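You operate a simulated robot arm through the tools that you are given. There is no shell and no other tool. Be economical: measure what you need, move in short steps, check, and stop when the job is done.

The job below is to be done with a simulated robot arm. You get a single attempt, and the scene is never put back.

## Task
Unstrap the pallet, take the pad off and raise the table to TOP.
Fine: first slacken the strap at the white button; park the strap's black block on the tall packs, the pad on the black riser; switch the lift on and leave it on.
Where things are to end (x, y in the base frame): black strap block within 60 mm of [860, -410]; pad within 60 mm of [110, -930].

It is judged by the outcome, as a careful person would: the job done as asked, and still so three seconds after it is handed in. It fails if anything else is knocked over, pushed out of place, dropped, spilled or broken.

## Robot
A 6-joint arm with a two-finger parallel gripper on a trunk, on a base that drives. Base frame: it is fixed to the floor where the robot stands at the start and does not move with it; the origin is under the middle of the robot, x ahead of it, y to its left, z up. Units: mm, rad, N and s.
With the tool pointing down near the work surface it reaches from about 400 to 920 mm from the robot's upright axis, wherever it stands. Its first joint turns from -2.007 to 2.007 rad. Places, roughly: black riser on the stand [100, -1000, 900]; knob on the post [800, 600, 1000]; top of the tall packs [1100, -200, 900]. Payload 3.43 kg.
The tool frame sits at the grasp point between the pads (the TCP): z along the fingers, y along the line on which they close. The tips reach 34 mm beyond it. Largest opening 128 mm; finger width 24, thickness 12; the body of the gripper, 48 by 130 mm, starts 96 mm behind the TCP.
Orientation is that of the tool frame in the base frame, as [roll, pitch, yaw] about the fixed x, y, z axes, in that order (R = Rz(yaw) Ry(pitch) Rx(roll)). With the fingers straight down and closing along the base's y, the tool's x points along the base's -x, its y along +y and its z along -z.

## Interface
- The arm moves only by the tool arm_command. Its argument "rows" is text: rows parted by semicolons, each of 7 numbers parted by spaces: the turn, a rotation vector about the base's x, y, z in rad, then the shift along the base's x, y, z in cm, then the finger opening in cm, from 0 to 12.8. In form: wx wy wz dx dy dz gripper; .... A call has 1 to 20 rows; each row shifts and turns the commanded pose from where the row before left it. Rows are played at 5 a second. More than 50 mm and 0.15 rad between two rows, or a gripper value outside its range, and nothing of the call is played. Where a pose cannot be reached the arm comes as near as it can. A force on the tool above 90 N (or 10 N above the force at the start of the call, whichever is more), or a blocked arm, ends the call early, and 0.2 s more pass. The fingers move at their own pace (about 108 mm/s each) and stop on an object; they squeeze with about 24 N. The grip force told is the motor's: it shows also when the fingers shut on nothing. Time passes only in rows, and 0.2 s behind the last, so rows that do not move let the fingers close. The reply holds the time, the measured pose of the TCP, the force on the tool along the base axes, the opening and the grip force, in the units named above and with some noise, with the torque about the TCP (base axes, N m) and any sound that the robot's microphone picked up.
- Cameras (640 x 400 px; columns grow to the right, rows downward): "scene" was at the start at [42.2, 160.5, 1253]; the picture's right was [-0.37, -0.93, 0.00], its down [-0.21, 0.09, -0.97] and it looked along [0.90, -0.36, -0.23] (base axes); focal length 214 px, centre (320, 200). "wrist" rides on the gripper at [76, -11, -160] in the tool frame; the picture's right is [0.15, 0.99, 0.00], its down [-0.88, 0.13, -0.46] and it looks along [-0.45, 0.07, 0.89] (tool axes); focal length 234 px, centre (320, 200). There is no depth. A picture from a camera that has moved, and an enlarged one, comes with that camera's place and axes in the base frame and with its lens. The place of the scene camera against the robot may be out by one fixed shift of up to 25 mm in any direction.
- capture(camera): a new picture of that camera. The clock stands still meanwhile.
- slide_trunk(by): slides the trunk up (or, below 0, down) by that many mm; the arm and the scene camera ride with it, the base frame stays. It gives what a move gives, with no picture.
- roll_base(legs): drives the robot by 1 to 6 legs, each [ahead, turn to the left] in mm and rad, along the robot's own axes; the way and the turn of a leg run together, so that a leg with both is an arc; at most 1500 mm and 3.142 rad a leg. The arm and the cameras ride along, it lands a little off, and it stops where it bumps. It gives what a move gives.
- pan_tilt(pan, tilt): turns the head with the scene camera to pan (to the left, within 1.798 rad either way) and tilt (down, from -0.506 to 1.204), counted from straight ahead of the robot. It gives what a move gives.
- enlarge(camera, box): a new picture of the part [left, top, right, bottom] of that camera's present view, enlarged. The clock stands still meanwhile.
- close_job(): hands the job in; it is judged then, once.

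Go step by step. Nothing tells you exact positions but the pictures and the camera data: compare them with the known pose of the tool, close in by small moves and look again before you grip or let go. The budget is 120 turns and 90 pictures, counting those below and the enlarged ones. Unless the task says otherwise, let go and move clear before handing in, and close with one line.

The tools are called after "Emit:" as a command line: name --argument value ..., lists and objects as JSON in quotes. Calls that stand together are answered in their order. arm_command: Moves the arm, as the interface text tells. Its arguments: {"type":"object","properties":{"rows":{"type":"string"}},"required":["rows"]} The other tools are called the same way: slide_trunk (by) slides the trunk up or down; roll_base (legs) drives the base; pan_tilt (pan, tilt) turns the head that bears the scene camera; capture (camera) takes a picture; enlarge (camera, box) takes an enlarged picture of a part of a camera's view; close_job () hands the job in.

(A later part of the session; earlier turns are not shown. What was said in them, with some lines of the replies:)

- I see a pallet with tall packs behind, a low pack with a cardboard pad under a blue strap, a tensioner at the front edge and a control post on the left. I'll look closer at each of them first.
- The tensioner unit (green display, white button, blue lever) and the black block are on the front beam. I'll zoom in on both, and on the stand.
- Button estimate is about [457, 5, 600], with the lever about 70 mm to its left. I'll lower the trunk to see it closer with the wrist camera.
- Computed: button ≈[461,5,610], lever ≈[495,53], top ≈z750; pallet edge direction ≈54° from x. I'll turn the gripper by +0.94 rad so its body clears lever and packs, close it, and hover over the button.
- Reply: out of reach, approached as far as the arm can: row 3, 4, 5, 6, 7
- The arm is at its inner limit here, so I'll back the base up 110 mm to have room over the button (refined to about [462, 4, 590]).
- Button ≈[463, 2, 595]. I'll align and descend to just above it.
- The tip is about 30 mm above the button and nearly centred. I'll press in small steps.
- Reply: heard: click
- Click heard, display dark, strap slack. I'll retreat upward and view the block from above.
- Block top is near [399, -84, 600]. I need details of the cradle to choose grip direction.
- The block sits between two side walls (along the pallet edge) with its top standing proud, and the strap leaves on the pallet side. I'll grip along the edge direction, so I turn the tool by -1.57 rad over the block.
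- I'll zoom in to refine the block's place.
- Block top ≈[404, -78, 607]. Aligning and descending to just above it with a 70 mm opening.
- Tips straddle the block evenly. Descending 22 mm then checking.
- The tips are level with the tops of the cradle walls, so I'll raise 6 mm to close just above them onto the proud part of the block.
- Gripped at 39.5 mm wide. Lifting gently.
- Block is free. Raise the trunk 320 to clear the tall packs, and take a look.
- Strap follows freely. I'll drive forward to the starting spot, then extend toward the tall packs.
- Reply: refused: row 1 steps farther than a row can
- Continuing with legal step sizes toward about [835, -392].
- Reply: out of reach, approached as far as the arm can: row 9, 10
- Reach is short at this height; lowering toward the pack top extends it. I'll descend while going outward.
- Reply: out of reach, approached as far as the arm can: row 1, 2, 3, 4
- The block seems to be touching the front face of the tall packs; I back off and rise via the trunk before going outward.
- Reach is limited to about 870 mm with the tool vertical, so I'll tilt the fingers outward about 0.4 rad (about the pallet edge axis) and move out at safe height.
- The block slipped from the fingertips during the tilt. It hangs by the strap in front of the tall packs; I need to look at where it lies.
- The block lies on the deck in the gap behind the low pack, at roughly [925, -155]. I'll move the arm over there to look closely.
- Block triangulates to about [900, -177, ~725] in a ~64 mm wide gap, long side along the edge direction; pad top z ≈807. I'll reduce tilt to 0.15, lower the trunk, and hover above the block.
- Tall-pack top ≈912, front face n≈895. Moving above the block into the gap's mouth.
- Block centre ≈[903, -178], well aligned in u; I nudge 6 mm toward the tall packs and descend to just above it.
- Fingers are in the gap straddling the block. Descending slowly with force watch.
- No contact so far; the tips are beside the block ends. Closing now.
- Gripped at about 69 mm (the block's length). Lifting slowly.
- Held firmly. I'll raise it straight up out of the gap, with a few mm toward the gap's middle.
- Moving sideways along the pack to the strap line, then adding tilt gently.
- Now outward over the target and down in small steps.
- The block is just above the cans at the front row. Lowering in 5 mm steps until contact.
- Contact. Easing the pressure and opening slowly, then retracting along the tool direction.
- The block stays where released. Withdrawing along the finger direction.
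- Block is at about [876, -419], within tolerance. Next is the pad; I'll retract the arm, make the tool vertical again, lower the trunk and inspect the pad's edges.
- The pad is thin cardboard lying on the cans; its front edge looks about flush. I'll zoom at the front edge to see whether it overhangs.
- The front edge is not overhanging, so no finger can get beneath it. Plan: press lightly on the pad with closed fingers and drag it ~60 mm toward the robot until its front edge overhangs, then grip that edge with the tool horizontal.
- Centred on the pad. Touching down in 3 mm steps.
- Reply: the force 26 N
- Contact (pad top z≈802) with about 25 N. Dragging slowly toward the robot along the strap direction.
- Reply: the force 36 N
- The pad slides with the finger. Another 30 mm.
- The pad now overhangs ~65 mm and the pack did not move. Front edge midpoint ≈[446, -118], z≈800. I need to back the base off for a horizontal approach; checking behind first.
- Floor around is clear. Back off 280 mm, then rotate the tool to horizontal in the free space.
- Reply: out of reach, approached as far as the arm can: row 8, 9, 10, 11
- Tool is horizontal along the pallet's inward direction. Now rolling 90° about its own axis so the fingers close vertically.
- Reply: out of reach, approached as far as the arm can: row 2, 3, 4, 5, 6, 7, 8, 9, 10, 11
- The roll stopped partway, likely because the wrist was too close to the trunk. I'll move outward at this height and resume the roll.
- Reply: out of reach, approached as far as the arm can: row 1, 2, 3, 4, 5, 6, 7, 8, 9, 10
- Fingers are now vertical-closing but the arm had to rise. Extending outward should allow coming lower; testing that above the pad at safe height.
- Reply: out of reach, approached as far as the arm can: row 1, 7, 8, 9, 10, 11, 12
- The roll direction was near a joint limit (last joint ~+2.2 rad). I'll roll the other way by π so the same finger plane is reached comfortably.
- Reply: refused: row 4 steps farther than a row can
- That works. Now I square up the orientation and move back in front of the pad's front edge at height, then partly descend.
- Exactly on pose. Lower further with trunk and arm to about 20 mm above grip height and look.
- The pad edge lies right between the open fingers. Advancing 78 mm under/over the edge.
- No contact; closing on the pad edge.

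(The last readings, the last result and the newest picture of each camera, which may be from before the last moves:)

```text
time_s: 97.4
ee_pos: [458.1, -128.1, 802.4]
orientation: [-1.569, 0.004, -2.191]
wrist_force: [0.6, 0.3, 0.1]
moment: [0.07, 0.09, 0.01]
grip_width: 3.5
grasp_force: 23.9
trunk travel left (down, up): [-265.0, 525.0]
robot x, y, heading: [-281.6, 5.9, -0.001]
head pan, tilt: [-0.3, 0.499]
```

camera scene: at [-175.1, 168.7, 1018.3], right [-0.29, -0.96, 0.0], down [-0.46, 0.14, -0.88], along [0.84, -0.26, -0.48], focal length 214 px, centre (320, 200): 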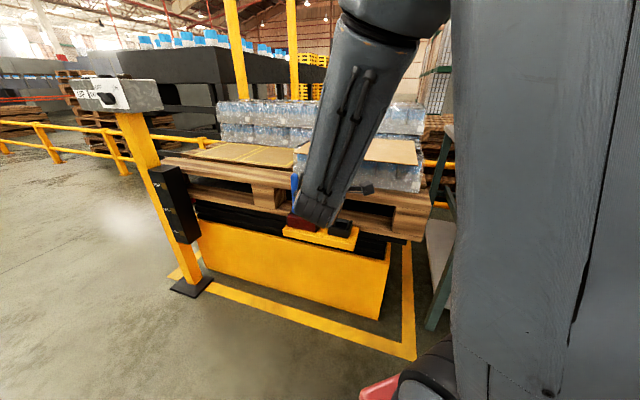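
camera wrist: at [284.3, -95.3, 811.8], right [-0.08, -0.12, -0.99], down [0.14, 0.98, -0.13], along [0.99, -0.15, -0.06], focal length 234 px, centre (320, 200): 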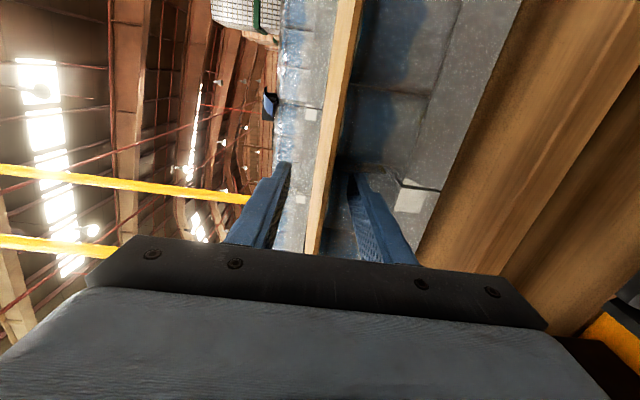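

Gripped (3.5 mm thick). Lifting gently.

Emit:
arm_command --rows "0 0 0 0 0 0.5 0; 0 0 0 0 0 1 0; 0 0 0 0 0 1.5 0; 0 0 0 0 0 2 0; 0 0 0 0 0 0 0"

Emit:
capture --camera "scene"

```text
time_s: 98.6
ee_pos: [458.9, -127.4, 851.6]
orientation: [-1.568, 0.003, -2.193]
wrist_force: [-0.1, -0.1, -0.9]
moment: [0.04, 0.09, 0.02]
grip_width: 3.5
grasp_force: 24.0
trunk travel left (down, up): [-265.0, 525.0]
robot x, y, heading: [-276.2, 2.0, 0.0]
head pan, tilt: [-0.3, 0.499]
```

```text
16 pictures are left
camera scene: at [-175.1, 168.7, 1018.3], right [-0.29, -0.96, 0.0], down [-0.46, 0.14, -0.88], along [0.84, -0.26, -0.48], focal length 214 px, centre (320, 200)
```

scene: 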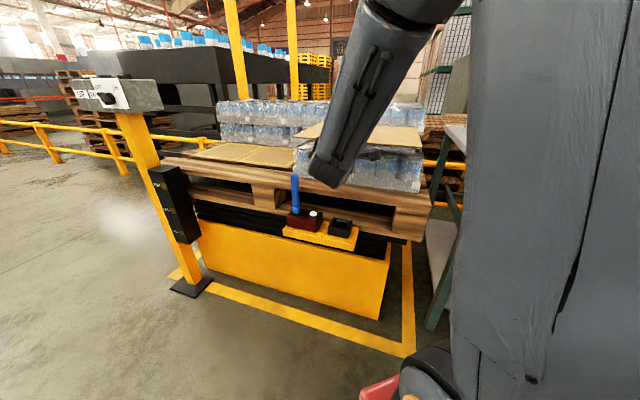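

Pad is held level and free (≈0.1 kg). Raising the trunk for clearance, then swinging toward the stand while turning the tool to point to -y.

Emit:
slide_trunk --by 300

Emit:
arm_command --rows "0 0 -0.059 -2.18 -3.2 0 0; 0 0 -0.059 -2.18 -3.2 0 0; 0 0 -0.059 -2.18 -3.2 0 0; 0 0 -0.059 -2.18 -3.2 0 0; 0 0 -0.059 -2.18 -3.2 0 0; 0 0 -0.059 -2.18 -3.2 0 0; 0 0 -0.059 -2.18 -3.2 0 0; 0 0 -0.059 -2.18 -3.2 0 0; 0 0 -0.059 -2.18 -3.2 0 0; 0 0 -0.059 -2.18 -3.2 0 0; 0 0 -0.059 -2.18 -3.2 0 0; 0 0 -0.059 -2.18 -3.2 0 0; 0 0 -0.059 -2.18 -3.2 0 0; 0 0 -0.059 -2.18 -3.2 0 0; 0 0 -0.059 -2.18 -3.2 0 0; 0 0 -0.059 -2.18 -3.2 0 0; 0 0 0 0 0 0 0"

Emit:
pan_tilt --pan -1.1 --tilt 0.4

Emit:
capture --camera "scene"

Emit:
capture --camera "wrist"

```text
time_s: 101.6
ee_pos: [458.8, -126.1, 1151.0]
orientation: [-1.57, 0.005, -2.191]
wrist_force: [0.7, 1.0, 0.0]
moment: [0.04, 0.08, 0.01]
grip_width: 3.3
grasp_force: 23.7
trunk travel left (down, up): [-565.0, 225.0]
robot x, y, heading: [-275.8, 2.7, -0.002]
head pan, tilt: [-0.3, 0.499]
```

```text
time_s: 105.2
ee_pos: [110.0, -638.8, 1151.4]
orientation: [-1.571, 0.002, -3.138]
wrist_force: [0.1, 0.6, -0.1]
moment: [0.08, 0.02, 0.0]
grip_width: 3.5
grasp_force: 23.8
trunk travel left (down, up): [-565.0, 225.0]
robot x, y, heading: [-276.2, 3.0, 0.004]
head pan, tilt: [-0.3, 0.499]
```

```text
time_s: 106.3
ee_pos: [109.5, -639.3, 1151.6]
orientation: [-1.569, 0.005, -3.136]
wrist_force: [-0.1, 0.4, 0.2]
moment: [0.11, -0.02, -0.01]
grip_width: 3.2
grasp_force: 24.2
trunk travel left (down, up): [-565.0, 225.0]
robot x, y, heading: [-280.6, 4.3, -0.0]
head pan, tilt: [-1.1, 0.4]
```

```text
15 pictures are left
camera scene: at [-303.3, 112.8, 1327.5], right [-0.89, -0.46, 0.0], down [-0.18, 0.35, -0.92], along [0.42, -0.82, -0.39], focal length 214 px, centre (320, 200)
```

scene: 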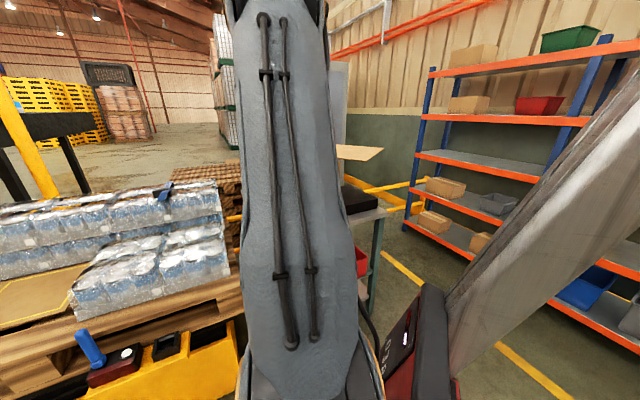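

```text
14 pictures are left
camera wrist: at [32.6, -479.5, 1161.2], right [-0.14, 0.0, -0.99], down [0.88, 0.46, -0.13], along [0.46, -0.89, -0.06], focal length 234 px, centre (320, 200)
```

wrist: 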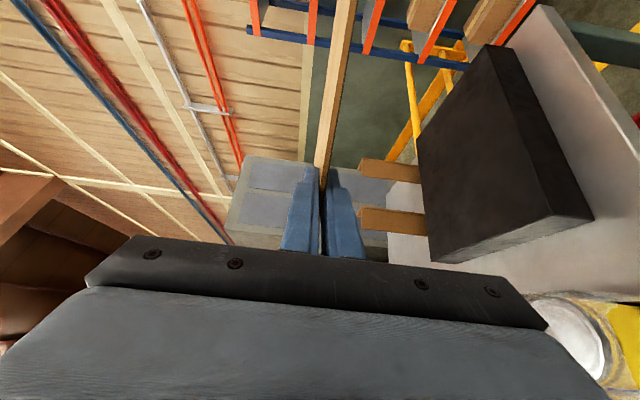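

The black riser's top is a rectangle (~240-265 × 300-330 mm) yawed like the pallet. I'll align the pad with it: tool azimuth -36° again, hovering with the pad centre over [110, -930], and use a second view to fix its height.

Emit:
arm_command --rows "0 0 0.118 -1.36 -2.65 0 0; 0 0 0.118 -1.36 -2.65 0 0; 0 0 0.118 -1.36 -2.65 0 0; 0 0 0.118 -1.36 -2.65 0 0; 0 0 0.118 -1.36 -2.65 0 0; 0 0 0.118 -1.36 -2.65 0 0; 0 0 0.118 -1.36 -2.65 0 0; 0 0 0.118 -1.36 -2.65 0 0; 0 0 0 0 0 0 0"

Emit:
capture --camera "wrist"

```text
time_s: 108.3
ee_pos: [85.9, -697.5, 1152.4]
orientation: [-1.572, 0.003, -2.871]
wrist_force: [0.0, -0.4, -0.5]
moment: [0.14, 0.06, -0.01]
grip_width: 3.4
grasp_force: 24.3
out of reach, approached as far as the arm can: row 3, 4, 5, 6, 7, 8
trunk travel left (down, up): [-565.0, 225.0]
robot x, y, heading: [-275.8, 4.3, 0.003]
head pan, tilt: [-1.1, 0.4]
```

```text
13 pictures are left
camera wrist: at [-30.1, -563.4, 1164.0], right [-0.14, -0.04, -0.99], down [0.73, 0.67, -0.13], along [0.67, -0.74, -0.07], focal length 234 px, centre (320, 200)
```

wrist: 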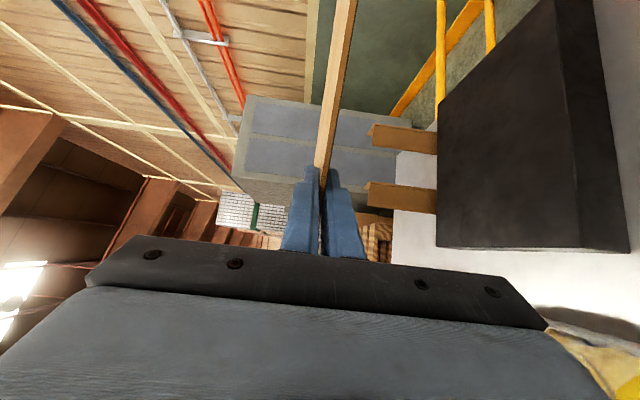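

A wrist limit blocks that tool direction from here. I'll reposition the base (turn left ~58°, reverse ~770 mm) so the stand is approached the same way the pallet was; first raise the trunk for clearance.

Emit:
slide_trunk --by 100

Emit:
roll_base --legs '[[0, 1.007], [-773, 0]]'

Emit:
capture --camera "wrist"

```text
time_s: 109.7
ee_pos: [85.2, -697.8, 1252.0]
orientation: [-1.571, 0.004, -2.871]
wrist_force: [0.0, 1.1, -1.5]
moment: [0.07, 0.06, -0.01]
grip_width: 3.8
grasp_force: 24.3
trunk travel left (down, up): [-665.0, 125.0]
robot x, y, heading: [-274.3, -0.5, 0.001]
head pan, tilt: [-1.1, 0.4]
```

```text
time_s: 116.4
ee_pos: [97.9, -715.5, 1252.6]
orientation: [-1.57, 0.003, -1.86]
wrist_force: [0.3, 0.1, -0.7]
moment: [0.05, 0.07, 0.03]
grip_width: 3.4
grasp_force: 23.8
trunk travel left (down, up): [-665.0, 125.0]
robot x, y, heading: [-683.9, -654.3, 1.013]
head pan, tilt: [-1.1, 0.4]
```

```text
12 pictures are left
camera wrist: at [-77.5, -742.6, 1263.4], right [-0.04, -0.14, -0.99], down [-0.18, 0.97, -0.13], along [0.98, 0.18, -0.07], focal length 234 px, centre (320, 200)
```

wrist: 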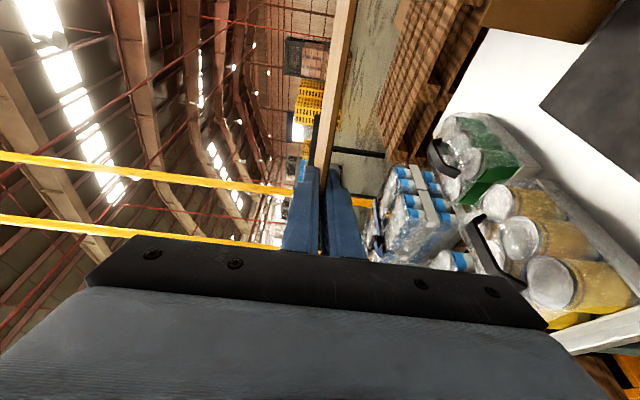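

Now shift to hover with pad centre over [110, -930], tool azimuth -36°.

Emit:
arm_command --rows "0 0 -0.067 -1.94 -2.7 0 0; 0 0 -0.067 -1.94 -2.7 0 0; 0 0 -0.067 -1.94 -2.7 0 0; 0 0 -0.067 -1.94 -2.7 0 0; 0 0 -0.067 -1.94 -2.7 0 0; 0 0 0 0 0 0 0"

Emit:
capture --camera "wrist"

```text
time_s: 117.8
ee_pos: [-0.8, -853.6, 1254.0]
orientation: [-1.571, 0.003, -2.196]
wrist_force: [0.0, 1.0, -0.4]
moment: [0.05, 0.06, 0.0]
grip_width: 3.2
grasp_force: 24.0
trunk travel left (down, up): [-665.0, 125.0]
robot x, y, heading: [-685.4, -652.2, 1.011]
head pan, tilt: [-1.1, 0.4]
```

```text
11 pictures are left
camera wrist: at [-174.4, -819.8, 1264.5], right [-0.08, -0.12, -0.99], down [0.15, 0.98, -0.13], along [0.99, -0.16, -0.07], focal length 234 px, centre (320, 200)
```

wrist: 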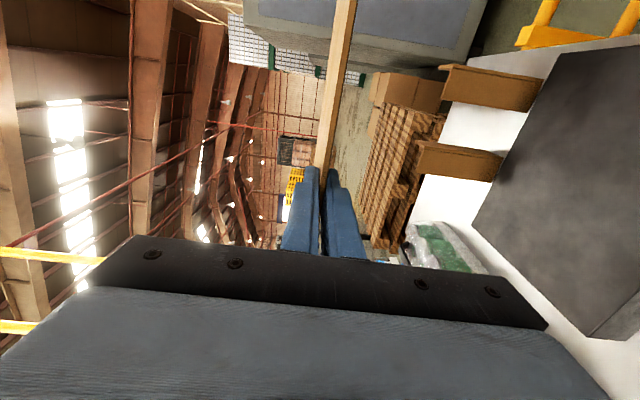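

Triangulated riser top: z≈848, centre ≈[154, -962], aligned with the pad; the target leaves ~60 mm overhang at the gripper side, ideal for releasing. Lowering with the trunk.

Emit:
slide_trunk --by -350

Emit:
arm_command --rows "0 0 0 0.2 0.2 -1.5 0; 0 0 0 0 0 -1.5 0; 0 0 0 0 0 0 0"

Emit:
capture --camera "wrist"

```text
time_s: 121.2
ee_pos: [1.0, -851.8, 902.9]
orientation: [-1.57, 0.002, -2.197]
wrist_force: [0.4, 0.7, -0.4]
moment: [0.07, 0.12, 0.01]
grip_width: 3.3
grasp_force: 23.5
trunk travel left (down, up): [-315.0, 475.0]
robot x, y, heading: [-687.2, -652.1, 1.015]
head pan, tilt: [-1.1, 0.4]
```

```text
time_s: 122.0
ee_pos: [1.5, -849.8, 873.3]
orientation: [-1.57, 0.003, -2.195]
wrist_force: [-0.3, -0.2, -0.2]
moment: [0.06, 0.09, 0.01]
grip_width: 3.6
grasp_force: 24.2
trunk travel left (down, up): [-315.0, 475.0]
robot x, y, heading: [-689.4, -649.0, 1.011]
head pan, tilt: [-1.1, 0.4]
```

```text
10 pictures are left
camera wrist: at [-171.4, -816.7, 883.3], right [-0.08, -0.12, -0.99], down [0.15, 0.98, -0.13], along [0.99, -0.16, -0.07], focal length 234 px, centre (320, 200)
```

wrist: 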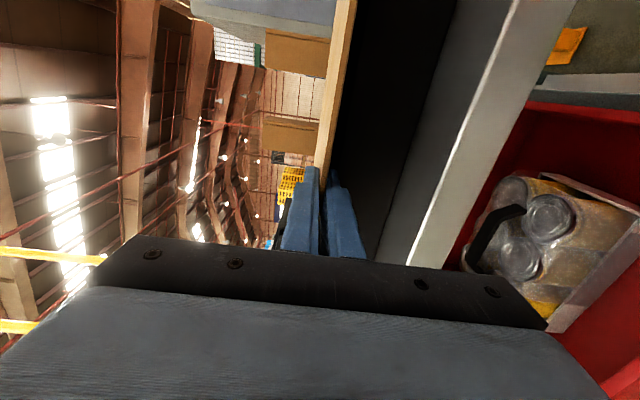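

The pad is parallel just above the riser. Lowering in small steps until contact.

Emit:
arm_command --rows "0 0 0 0 0 -0.8 0; 0 0 0 0 0 -0.5 0; 0 0 0 0 0 -0.4 0; 0 0 0 0 0 -0.3 0; 0 0 0 0 0 0 0"

```text
time_s: 123.2
ee_pos: [1.5, -850.5, 859.9]
orientation: [-1.557, 0.004, -2.196]
wrist_force: [-0.3, 1.3, 44.4]
moment: [-1.06, -1.21, 0.15]
grip_width: 4.6
grasp_force: 24.2
trunk travel left (down, up): [-315.0, 475.0]
robot x, y, heading: [-685.7, -654.5, 1.013]
head pan, tilt: [-1.1, 0.4]
```

Contact near the fingertips: the lower finger's tip is likely on the riser's edge. I raise slightly, shift 18 mm back toward the robot and lower again.

Emit:
arm_command --rows "0 0 0 0 0 0.8 0; 0 0 0 -1.46 1.05 0 0; 0 0 0 0 0 -0.6 0; 0 0 0 0 0 -0.3 0; 0 0 0 0 0 -0.2 0; 0 0 0 0 0 0 0"

Emit:
enlarge --camera "wrist" --box '[240, 100, 440, 260]'

```text
time_s: 124.6
ee_pos: [-13.4, -839.1, 851.9]
orientation: [-1.569, 0.003, -2.198]
wrist_force: [-2.7, -0.4, 27.2]
moment: [-1.03, -1.13, -0.25]
grip_width: 13.2
grasp_force: 24.0
trunk travel left (down, up): [-315.0, 475.0]
robot x, y, heading: [-683.7, -650.4, 1.009]
head pan, tilt: [-1.1, 0.4]
```

```text
2.50 times, centred on (340, 180) of wrist
camera zoom: at [-187.1, -806.4, 861.3], right [-0.08, -0.12, -0.99], down [0.15, 0.98, -0.13], along [0.99, -0.16, -0.06], focal length 585 px, centre (270, 250)
```

zoom: 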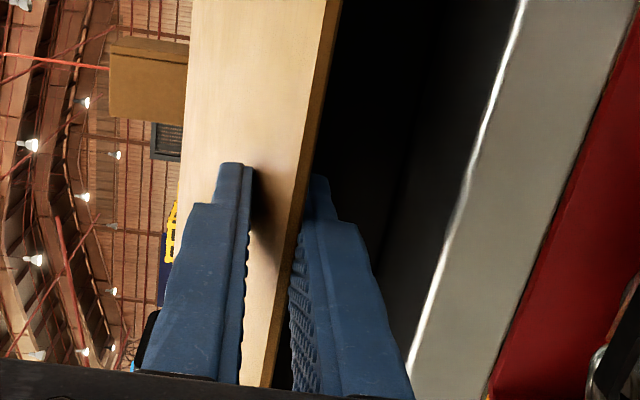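

The pad now rests on the riser (riser top is a little higher than estimated) and I'm pushing too low. Raise 6 mm and check before opening.

Emit:
arm_command --rows "0 0 0 0 0 0.3 0; 0 0 0 0 0 0.3 0; 0 0 0 0 0 0 0; 0 0 0 0 0 0 0"

Emit:
enlarge --camera "wrist" --box '[240, 100, 440, 260]'

```text
time_s: 125.6
ee_pos: [-14.4, -839.6, 857.8]
orientation: [-1.569, 0.004, -2.197]
wrist_force: [-4.1, 0.2, 27.3]
moment: [-0.9, -1.13, -0.13]
grip_width: 6.6
grasp_force: 23.5
trunk travel left (down, up): [-315.0, 475.0]
robot x, y, heading: [-684.9, -648.4, 1.009]
head pan, tilt: [-1.1, 0.4]
```

```text
2.50 times, centred on (340, 180) of wrist
camera zoom: at [-187.0, -806.2, 867.6], right [-0.08, -0.12, -0.99], down [0.15, 0.98, -0.13], along [0.99, -0.16, -0.06], focal length 585 px, centre (270, 250)
```

zoom: 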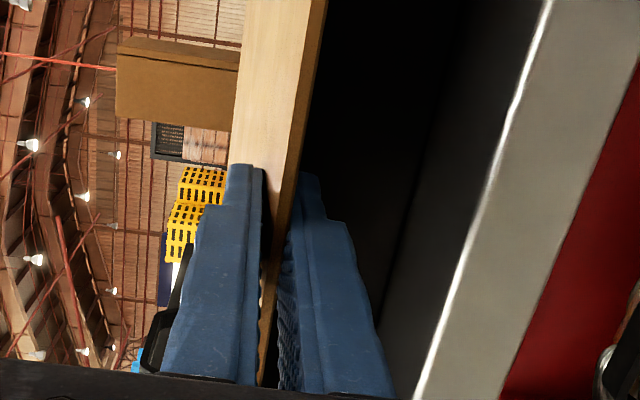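

Level comes ~3 mm higher (riser top ≈859). Raising 3 mm and opening a little.

Emit:
arm_command --rows "0 0 0 0 0 0.3 0; 0 0 0 0 0 0 0; 0 0 0 0 0 0 1; 0 0 0 0 0 0 1.6; 0 0 0 0 0 0 1.6; 0 0 0 0 0 0 1.6"

Emit:
enlarge --camera "wrist" --box '[240, 100, 440, 260]'

```text
time_s: 127.0
ee_pos: [-12.7, -839.4, 859.4]
orientation: [-1.572, 0.003, -2.197]
wrist_force: [-0.5, -1.0, -0.6]
moment: [0.01, -0.03, 0.05]
grip_width: 15.9
grasp_force: 0.1
trunk travel left (down, up): [-315.0, 475.0]
robot x, y, heading: [-684.9, -652.5, 1.011]
head pan, tilt: [-1.1, 0.4]
```

```text
2.50 times, centred on (340, 180) of wrist
camera zoom: at [-186.3, -806.2, 869.1], right [-0.08, -0.12, -0.99], down [0.15, 0.98, -0.13], along [0.99, -0.16, -0.07], focal length 585 px, centre (270, 250)
```

zoom: 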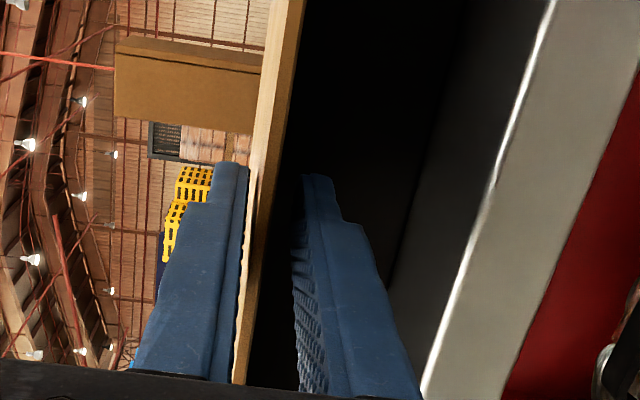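

Pad lies flat on the riser with no load on the gripper. Opening more and withdrawing straight back.

Emit:
arm_command --rows "0 0 0 0 0 0.2 2.4; 0 0 0 0 0 0 2.6; 0 0 0 -1.62 1.17 0 2.6; 0 0 0 -2.4 1.75 0 2.6; 0 0 0 -3.2 2.3 0 2.6; 0 0 0 -3.2 2.3 1 2.6; 0 0 0 -3.2 2.3 3 2; 0 0 0 0 0 4 0; 0 0 0 0 0 4 0; 0 0 0 0 0 4 0; 0 0 0 0 0 0 0"

Emit:
slide_trunk --by 150

Emit:
capture --camera "wrist"

```text
time_s: 129.4
ee_pos: [-120.9, -747.7, 1031.1]
orientation: [-1.572, 0.004, -2.196]
wrist_force: [-0.1, 0.4, 0.5]
moment: [-0.01, 0.0, 0.04]
grip_width: 0.0
grasp_force: 24.1
out of reach, approached as far as the arm can: row 6, 7
trunk travel left (down, up): [-315.0, 475.0]
robot x, y, heading: [-686.1, -650.2, 1.012]
head pan, tilt: [-1.1, 0.4]
```

```text
time_s: 131.2
ee_pos: [-120.4, -745.7, 1182.5]
orientation: [-1.569, 0.002, -2.198]
wrist_force: [0.3, -0.6, 0.4]
moment: [0.04, -0.01, 0.01]
grip_width: 0.0
grasp_force: 24.2
trunk travel left (down, up): [-465.0, 325.0]
robot x, y, heading: [-685.2, -650.7, 1.008]
head pan, tilt: [-1.1, 0.4]
```

```text
6 pictures are left
camera wrist: at [-293.5, -713.5, 1192.2], right [-0.08, -0.12, -0.99], down [0.15, 0.98, -0.13], along [0.99, -0.16, -0.07], focal length 234 px, centre (320, 200)
```

wrist: 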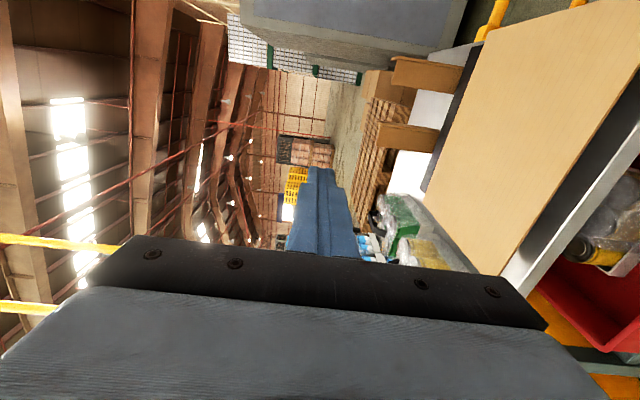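

Pad centre measures ≈[85-95, -920..-943], within tolerance. The knob triangulates to about [716, 588, 985] on a panel facing -n, so the present tool direction suits it. I'll drive to about [-20, 660].

Emit:
roll_base --legs '[[0, 0.09], [1470, 0]]'

Emit:
pan_tilt --pan -1.05 --tilt 0.4

Emit:
capture --camera "wrist"

```text
time_s: 138.9
ee_pos: [552.0, 601.5, 1182.0]
orientation: [-1.573, 0.004, -2.113]
wrist_force: [0.1, -0.8, -0.1]
moment: [0.02, 0.04, -0.03]
grip_width: 0.1
grasp_force: 23.8
trunk travel left (down, up): [-465.0, 325.0]
robot x, y, heading: [-18.6, 647.2, 1.096]
head pan, tilt: [-1.1, 0.4]
```

```text
time_s: 139.6
ee_pos: [551.7, 601.9, 1182.0]
orientation: [-1.571, 0.004, -2.114]
wrist_force: [-0.4, 0.7, -0.2]
moment: [0.01, 0.02, 0.01]
grip_width: 0.0
grasp_force: 23.8
trunk travel left (down, up): [-465.0, 325.0]
robot x, y, heading: [-22.9, 650.1, 1.096]
head pan, tilt: [-1.051, 0.4]
```

```text
5 pictures are left
camera wrist: at [376.1, 620.5, 1192.2], right [-0.07, -0.12, -0.99], down [0.06, 0.99, -0.13], along [1.0, -0.07, -0.07], focal length 234 px, centre (320, 200)
```

wrist: 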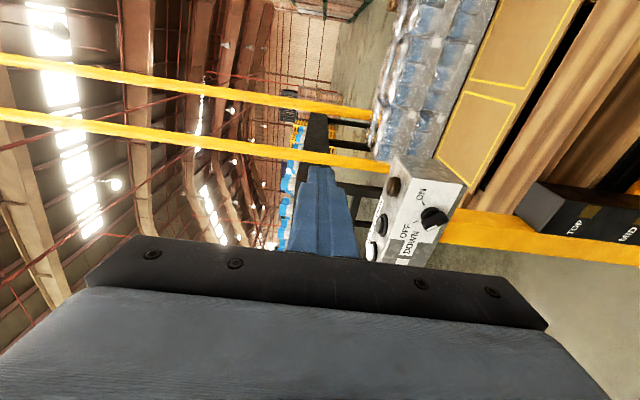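

The panel is well visible. One enlarged view of it.

Emit:
enlarge --camera "wrist" --box '[355, 140, 475, 270]'

```text
3.08 times, centred on (415, 205) of wrist
camera zoom: at [376.1, 620.5, 1192.2], right [-0.07, -0.12, -0.99], down [0.06, 0.99, -0.13], along [1.0, -0.07, -0.07], focal length 720 px, centre (28, 185)
```

zoom: 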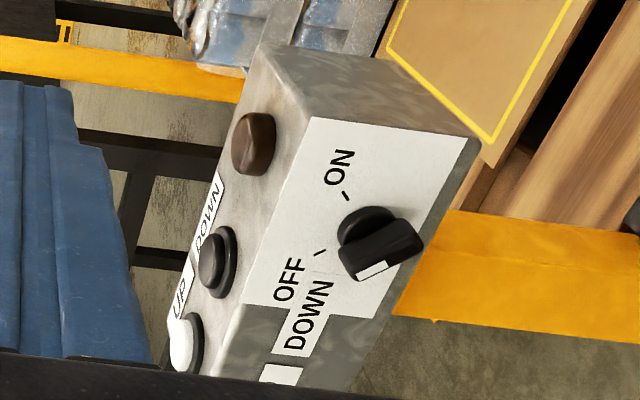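

Readable now: buttons left-to-right are UP (white), DOWN (black), brown; the knob points to OFF (upper left) and ON is upper right, so it needs a clockwise turn. Knob ≈[733, 603, 983]. I'll pre-position with closed fingers to push the knob's upper-left end to the right.

Emit:
arm_command --rows "0 0 -0.033 3.4 3.4 0 0; 0 0 -0.033 3.5 3.5 0 0; 0 0 0 3.5 3.4 0 0; 0 0 0 0 0 0 0"

Emit:
slide_trunk --by -177

Emit:
capture --camera "wrist"

```text
time_s: 140.6
ee_pos: [656.3, 704.2, 1180.7]
orientation: [-1.57, 0.004, -2.18]
wrist_force: [-0.1, 0.5, -0.4]
moment: [-0.01, 0.0, 0.03]
grip_width: 0.0
grasp_force: 23.9
trunk travel left (down, up): [-465.0, 325.0]
robot x, y, heading: [-20.3, 647.5, 1.097]
head pan, tilt: [-1.051, 0.4]
```

```text
time_s: 142.5
ee_pos: [656.4, 705.4, 1005.4]
orientation: [-1.571, 0.004, -2.181]
wrist_force: [-0.8, 0.5, 0.4]
moment: [-0.04, 0.03, 0.0]
grip_width: 0.0
grasp_force: 23.6
trunk travel left (down, up): [-288.0, 502.0]
robot x, y, heading: [-20.3, 650.1, 1.097]
head pan, tilt: [-1.051, 0.4]
```

```text
3 pictures are left
camera wrist: at [481.6, 735.0, 1015.4], right [-0.08, -0.12, -0.99], down [0.13, 0.98, -0.13], along [0.99, -0.14, -0.07], focal length 234 px, centre (320, 200)
```

wrist: 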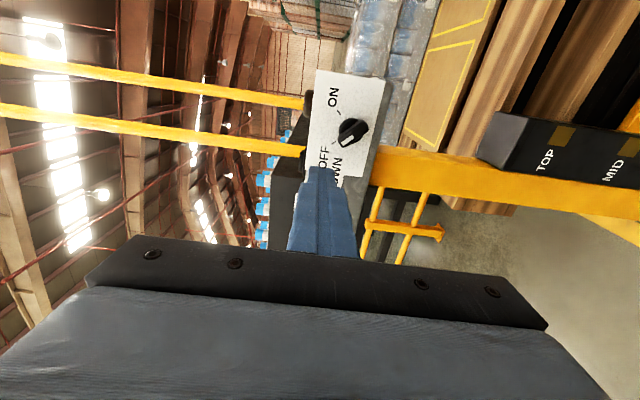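

Frontal view triangulates the knob to [768, 602, 964]. Positioning the closed fingertip left of and above the knob centre, next to its upper-left end.

Emit:
arm_command --rows "0 0 0 1.2 1.7 -1.9 0; 0 0 0 3.2 -2.3 0 0; 0 0 0 3.2 -2.3 0 0; 0 0 0 2 -1.4 0 0; 0 0 0 0.8 -0.58 0 0; 0 0 0 0.6 -0.4 0 0; 0 0 0 0 0 0 0"

```text
time_s: 144.1
ee_pos: [766.8, 652.7, 984.8]
orientation: [-1.571, 0.004, -2.18]
wrist_force: [0.2, 0.9, -0.1]
moment: [0.0, 0.02, 0.0]
grip_width: 0.0
grasp_force: 24.0
trunk travel left (down, up): [-288.0, 502.0]
robot x, y, heading: [-18.7, 649.0, 1.094]
head pan, tilt: [-1.051, 0.4]
```

In place with no contact. Pushing right in 5 mm steps.

Emit:
arm_command --rows "0 0 0 -0.05 -0.58 0 0; 0 0 0 -0.29 -0.41 0 0; 0 0 0 -0.29 -0.41 0 0; 0 0 0 -0.29 -0.41 0 0; 0 0 0 -0.29 -0.41 0 0; 0 0 0 -0.29 -0.41 0 0; 0 0 0 0 0 0 0"

```text
time_s: 145.7
ee_pos: [747.9, 622.6, 996.8]
orientation: [-1.553, 0.01, -2.188]
wrist_force: [-7.8, -9.8, 55.7]
moment: [-1.16, -0.53, -0.33]
grip_width: 0.0
grasp_force: 23.9
trunk travel left (down, up): [-288.0, 502.0]
robot x, y, heading: [-19.0, 649.6, 1.094]
head pan, tilt: [-1.051, 0.4]
```

The finger rode up on the knob's end face instead of turning it. I back off and look once.

Emit:
arm_command --rows "0 0 0 0 0 1.3 0; 0 0 0 -1.6 1.16 0.5 0; 0 0 0 -3.2 2.3 0 0; 0 0 0 -2 1.4 2 0; 0 0 0 0 0 0 0"

Emit:
enlarge --camera "wrist" --box '[280, 40, 460, 220]'

```text
time_s: 146.9
ee_pos: [683.1, 675.2, 1022.4]
orientation: [-1.574, 0.004, -2.181]
wrist_force: [0.3, 0.5, 0.2]
moment: [0.01, 0.01, 0.03]
grip_width: 0.0
grasp_force: 24.5
trunk travel left (down, up): [-288.0, 502.0]
robot x, y, heading: [-18.0, 652.2, 1.093]
head pan, tilt: [-1.051, 0.4]
```

```text
2.22 times, centred on (370, 130) of wrist
camera zoom: at [508.6, 704.9, 1034.0], right [-0.08, -0.12, -0.99], down [0.13, 0.98, -0.13], along [0.99, -0.14, -0.07], focal length 520 px, centre (209, 356)
```

zoom: 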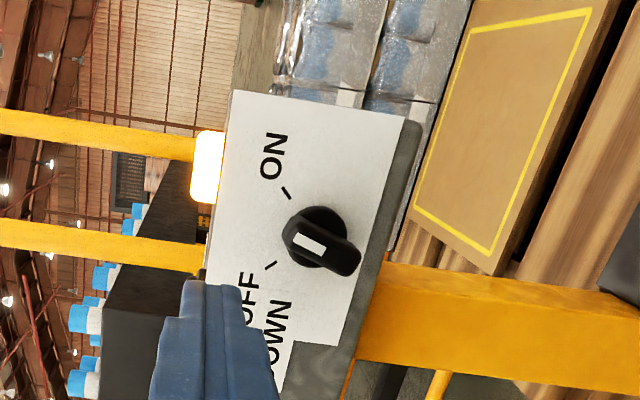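

The knob has turned most of the way (pointer now up-right) and the brown lamp is lit. I'll push its long side the remaining bit to the ON mark.

Emit:
arm_command --rows "0 0 0 3.1 0.8 -1.9 0; 0 0 0 0 0 -1.8 0; 0 0 0 2.45 -1.75 0 0; 0 0 0 2.45 -1.75 0 0; 0 0 0 0 0 0 0; 0 0 0 -0.29 -0.41 0 0; 0 0 0 -0.29 -0.41 0 0; 0 0 0 -0.29 -0.41 0 0; 0 0 0 -0.23 -0.33 0 0; 0 0 0 0 0 0 0"

```text
time_s: 149.1
ee_pos: [752.3, 633.5, 987.1]
orientation: [-1.572, 0.004, -2.179]
wrist_force: [1.8, 1.7, 1.7]
moment: [0.0, 0.0, 0.08]
grip_width: 0.0
grasp_force: 23.6
trunk travel left (down, up): [-288.0, 502.0]
robot x, y, heading: [-18.4, 648.0, 1.101]
head pan, tilt: [-1.051, 0.4]
```

Contact begins as expected. Pushing a further 9 mm.

Emit:
arm_command --rows "0 0 0 -0.17 -0.25 0 0; 0 0 0 -0.17 -0.25 0 0; 0 0 0 -0.17 -0.25 0 0; 0 0 0 0 0 0 0"

```text
time_s: 150.1
ee_pos: [749.4, 627.0, 986.3]
orientation: [-1.571, 0.0, -2.176]
wrist_force: [31.1, 21.0, 9.8]
moment: [0.03, -0.43, 0.89]
grip_width: 0.1
grasp_force: 24.6
trunk travel left (down, up): [-288.0, 502.0]
robot x, y, heading: [-20.7, 648.0, 1.094]
head pan, tilt: [-1.051, 0.4]
```

The knob is hard against its ON stop. Backing off, then moving to hover over the white UP button at about [901, 686, 1028] with a slight downward tilt.

Emit:
arm_command --rows "0 0 0 0.9 1.2 0 0; 0 0 0 -2.5 1.75 0 0; 0 0 0 -2.5 1.75 0 0; 0 0 0 0 0 4.2 0; 0 0 0 0 0 4.2 0; 0.07 0.098 0 2.37 3.3 0 0; 0 0 0 2.37 3.3 0 0; 0 0 0 2.37 3.3 0 0; 0 0 0 3.38 -2.4 0 0; 0 0 0 3.38 -2.4 0 0; 0 0 0 3.38 -2.4 0 0; 0 0 0 0 0 0 0"

```text
time_s: 152.7
ee_pos: [877.7, 698.7, 1069.0]
orientation: [-1.69, 0.004, -2.178]
wrist_force: [-0.2, -0.3, -0.3]
moment: [0.02, 0.01, -0.02]
grip_width: 0.0
grasp_force: 24.5
trunk travel left (down, up): [-288.0, 502.0]
robot x, y, heading: [-18.6, 648.5, 1.096]
head pan, tilt: [-1.051, 0.4]
```

Above the button. Descending to press.

Emit:
arm_command --rows "0 0 0 0 0 -1.2 0; 0 0 0 0 0 -0.4 0; 0 0 0 0 0 -0.4 0; 0 0 0 0 0 -0.3 0; 0 0 0 0 0 0 0"

```text
time_s: 153.9
ee_pos: [878.2, 698.8, 1048.8]
orientation: [-1.692, 0.006, -2.179]
wrist_force: [-0.5, 1.1, 0.6]
moment: [0.0, -0.02, 0.01]
grip_width: 0.0
grasp_force: 24.3
trunk travel left (down, up): [-288.0, 502.0]
robot x, y, heading: [-19.0, 647.0, 1.095]
head pan, tilt: [-1.051, 0.4]
```

Emit:
arm_command --rows "0 0 0 0 0 -0.3 0; 0 0 0 0 0 -0.3 0; 0 0 0 0 0 -0.2 0; 0 0 0 0 0 0 0"

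```text
time_s: 154.9
ee_pos: [878.3, 698.8, 1042.6]
orientation: [-1.688, 0.004, -2.18]
wrist_force: [-0.8, -0.3, 8.1]
moment: [-0.21, -0.21, -0.03]
grip_width: 0.0
grasp_force: 23.9
trunk travel left (down, up): [-288.0, 502.0]
robot x, y, heading: [-18.4, 646.0, 1.095]
head pan, tilt: [-1.051, 0.4]
heard: click
```

Click heard at the button. Holding it and listening for the lift.

Emit:
arm_command --rows "0 0 0 0 0 -0.1 0; 0 0 0 0 0 0 0; 0 0 0 0 0 0 0; 0 0 0 0 0 0 0; 0 0 0 0 0 0 0; 0 0 0 0 0 0 0; 0 0 0 0 0 0 0; 0 0 0 0 0 0 0; 0 0 0 0 0 0 0; 0 0 0 0 0 0 0; 0 0 0 0 0 0 0; 0 0 0 0 0 0 0; 0 0 0 0 0 0 0; 0 0 0 0 0 0 0; 0 0 0 0 0 0 0"

Emit:
pan_tilt --pan -1.6 --tilt 0.45

Emit:
capture --camera "scene"

```text
time_s: 158.1
ee_pos: [878.4, 697.8, 1040.4]
orientation: [-1.689, 0.005, -2.181]
wrist_force: [-0.2, 0.5, 19.0]
moment: [-0.4, -0.51, -0.01]
grip_width: 0.1
grasp_force: 24.0
trunk travel left (down, up): [-288.0, 502.0]
robot x, y, heading: [-18.1, 649.4, 1.094]
head pan, tilt: [-1.051, 0.4]
```

```text
time_s: 159.1
ee_pos: [877.7, 698.5, 1041.0]
orientation: [-1.689, 0.004, -2.18]
wrist_force: [0.3, 0.5, 19.4]
moment: [-0.41, -0.49, -0.02]
grip_width: 0.2
grasp_force: 23.9
trunk travel left (down, up): [-288.0, 502.0]
robot x, y, heading: [-23.6, 648.3, 1.096]
head pan, tilt: [-1.6, 0.45]
```

```text
1 pictures are left
camera scene: at [-119.9, 717.6, 1045.8], right [-0.48, -0.88, 0.0], down [-0.38, 0.21, -0.9], along [0.79, -0.44, -0.43], focal length 214 px, centre (320, 200)
```

scene: 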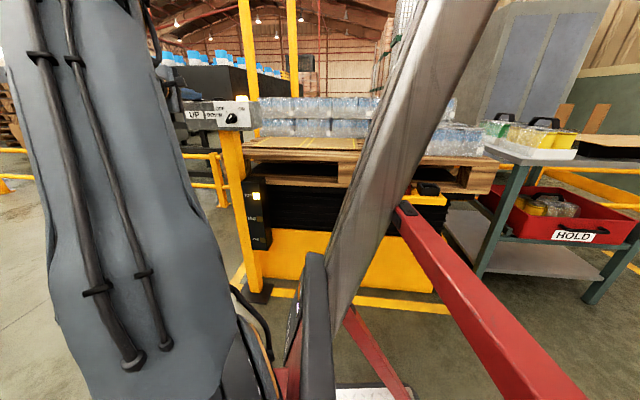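

The lamp next to TOP is lit and the table has risen. Releasing the button and moving clear upward and back.

Emit:
arm_command --rows "0 0 0 0 0 1 0; 0 0 0 0 0 3 0; 0 0 0 -3.2 2.3 1 0; 0 0 0 -3.2 2.3 0 0; 0 0 0 -3.2 2.3 0 0; 0 0 0 0 0 0 0; 0 0 0 0 0 0 0; 0 0 0 0 0 0 0"

Emit:
enlarge --camera "scene" --box '[170, 80, 330, 280]'

```text
time_s: 160.9
ee_pos: [783.1, 766.9, 1090.2]
orientation: [-1.69, 0.004, -2.18]
wrist_force: [-0.2, -0.1, 0.0]
moment: [-0.01, -0.02, 0.02]
grip_width: 0.1
grasp_force: 24.1
trunk travel left (down, up): [-288.0, 502.0]
robot x, y, heading: [-20.3, 651.3, 1.094]
head pan, tilt: [-1.6, 0.45]
```

```text
2.00 times, centred on (250, 180) of scene
camera zoom: at [-119.2, 717.6, 1045.8], right [-0.48, -0.87, 0.0], down [-0.38, 0.21, -0.9], along [0.79, -0.44, -0.44], focal length 429 px, centre (460, 240)
```

zoom: 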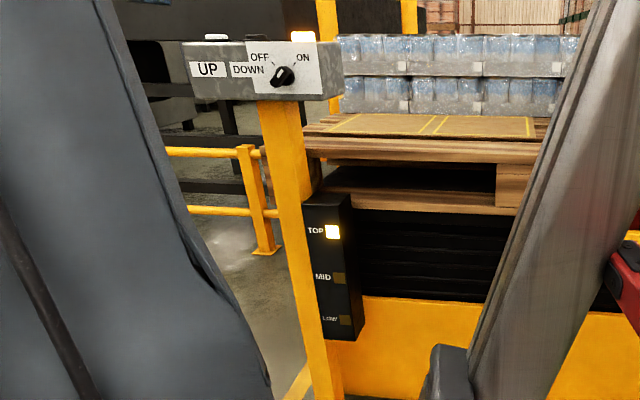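

The TOP lamp is lit, the power lamp is on, the knob is at ON, the strap block and pad are at their places, and the arm is clear. Handing in.

Emit:
close_job

```text
The job is handed in.
```

The table is at TOP with the lift left on. The strap was slackened and is off, and its block is parked on the tall packs. The pad is on the black riser. The block did slip from the gripper once and fell into the gap between the packs before I picked it up and parked it. By my estimates from the pictures, the block is about 20 mm and the pad about 20–30 mm from their targets. I did not re-check the block after the table rose.
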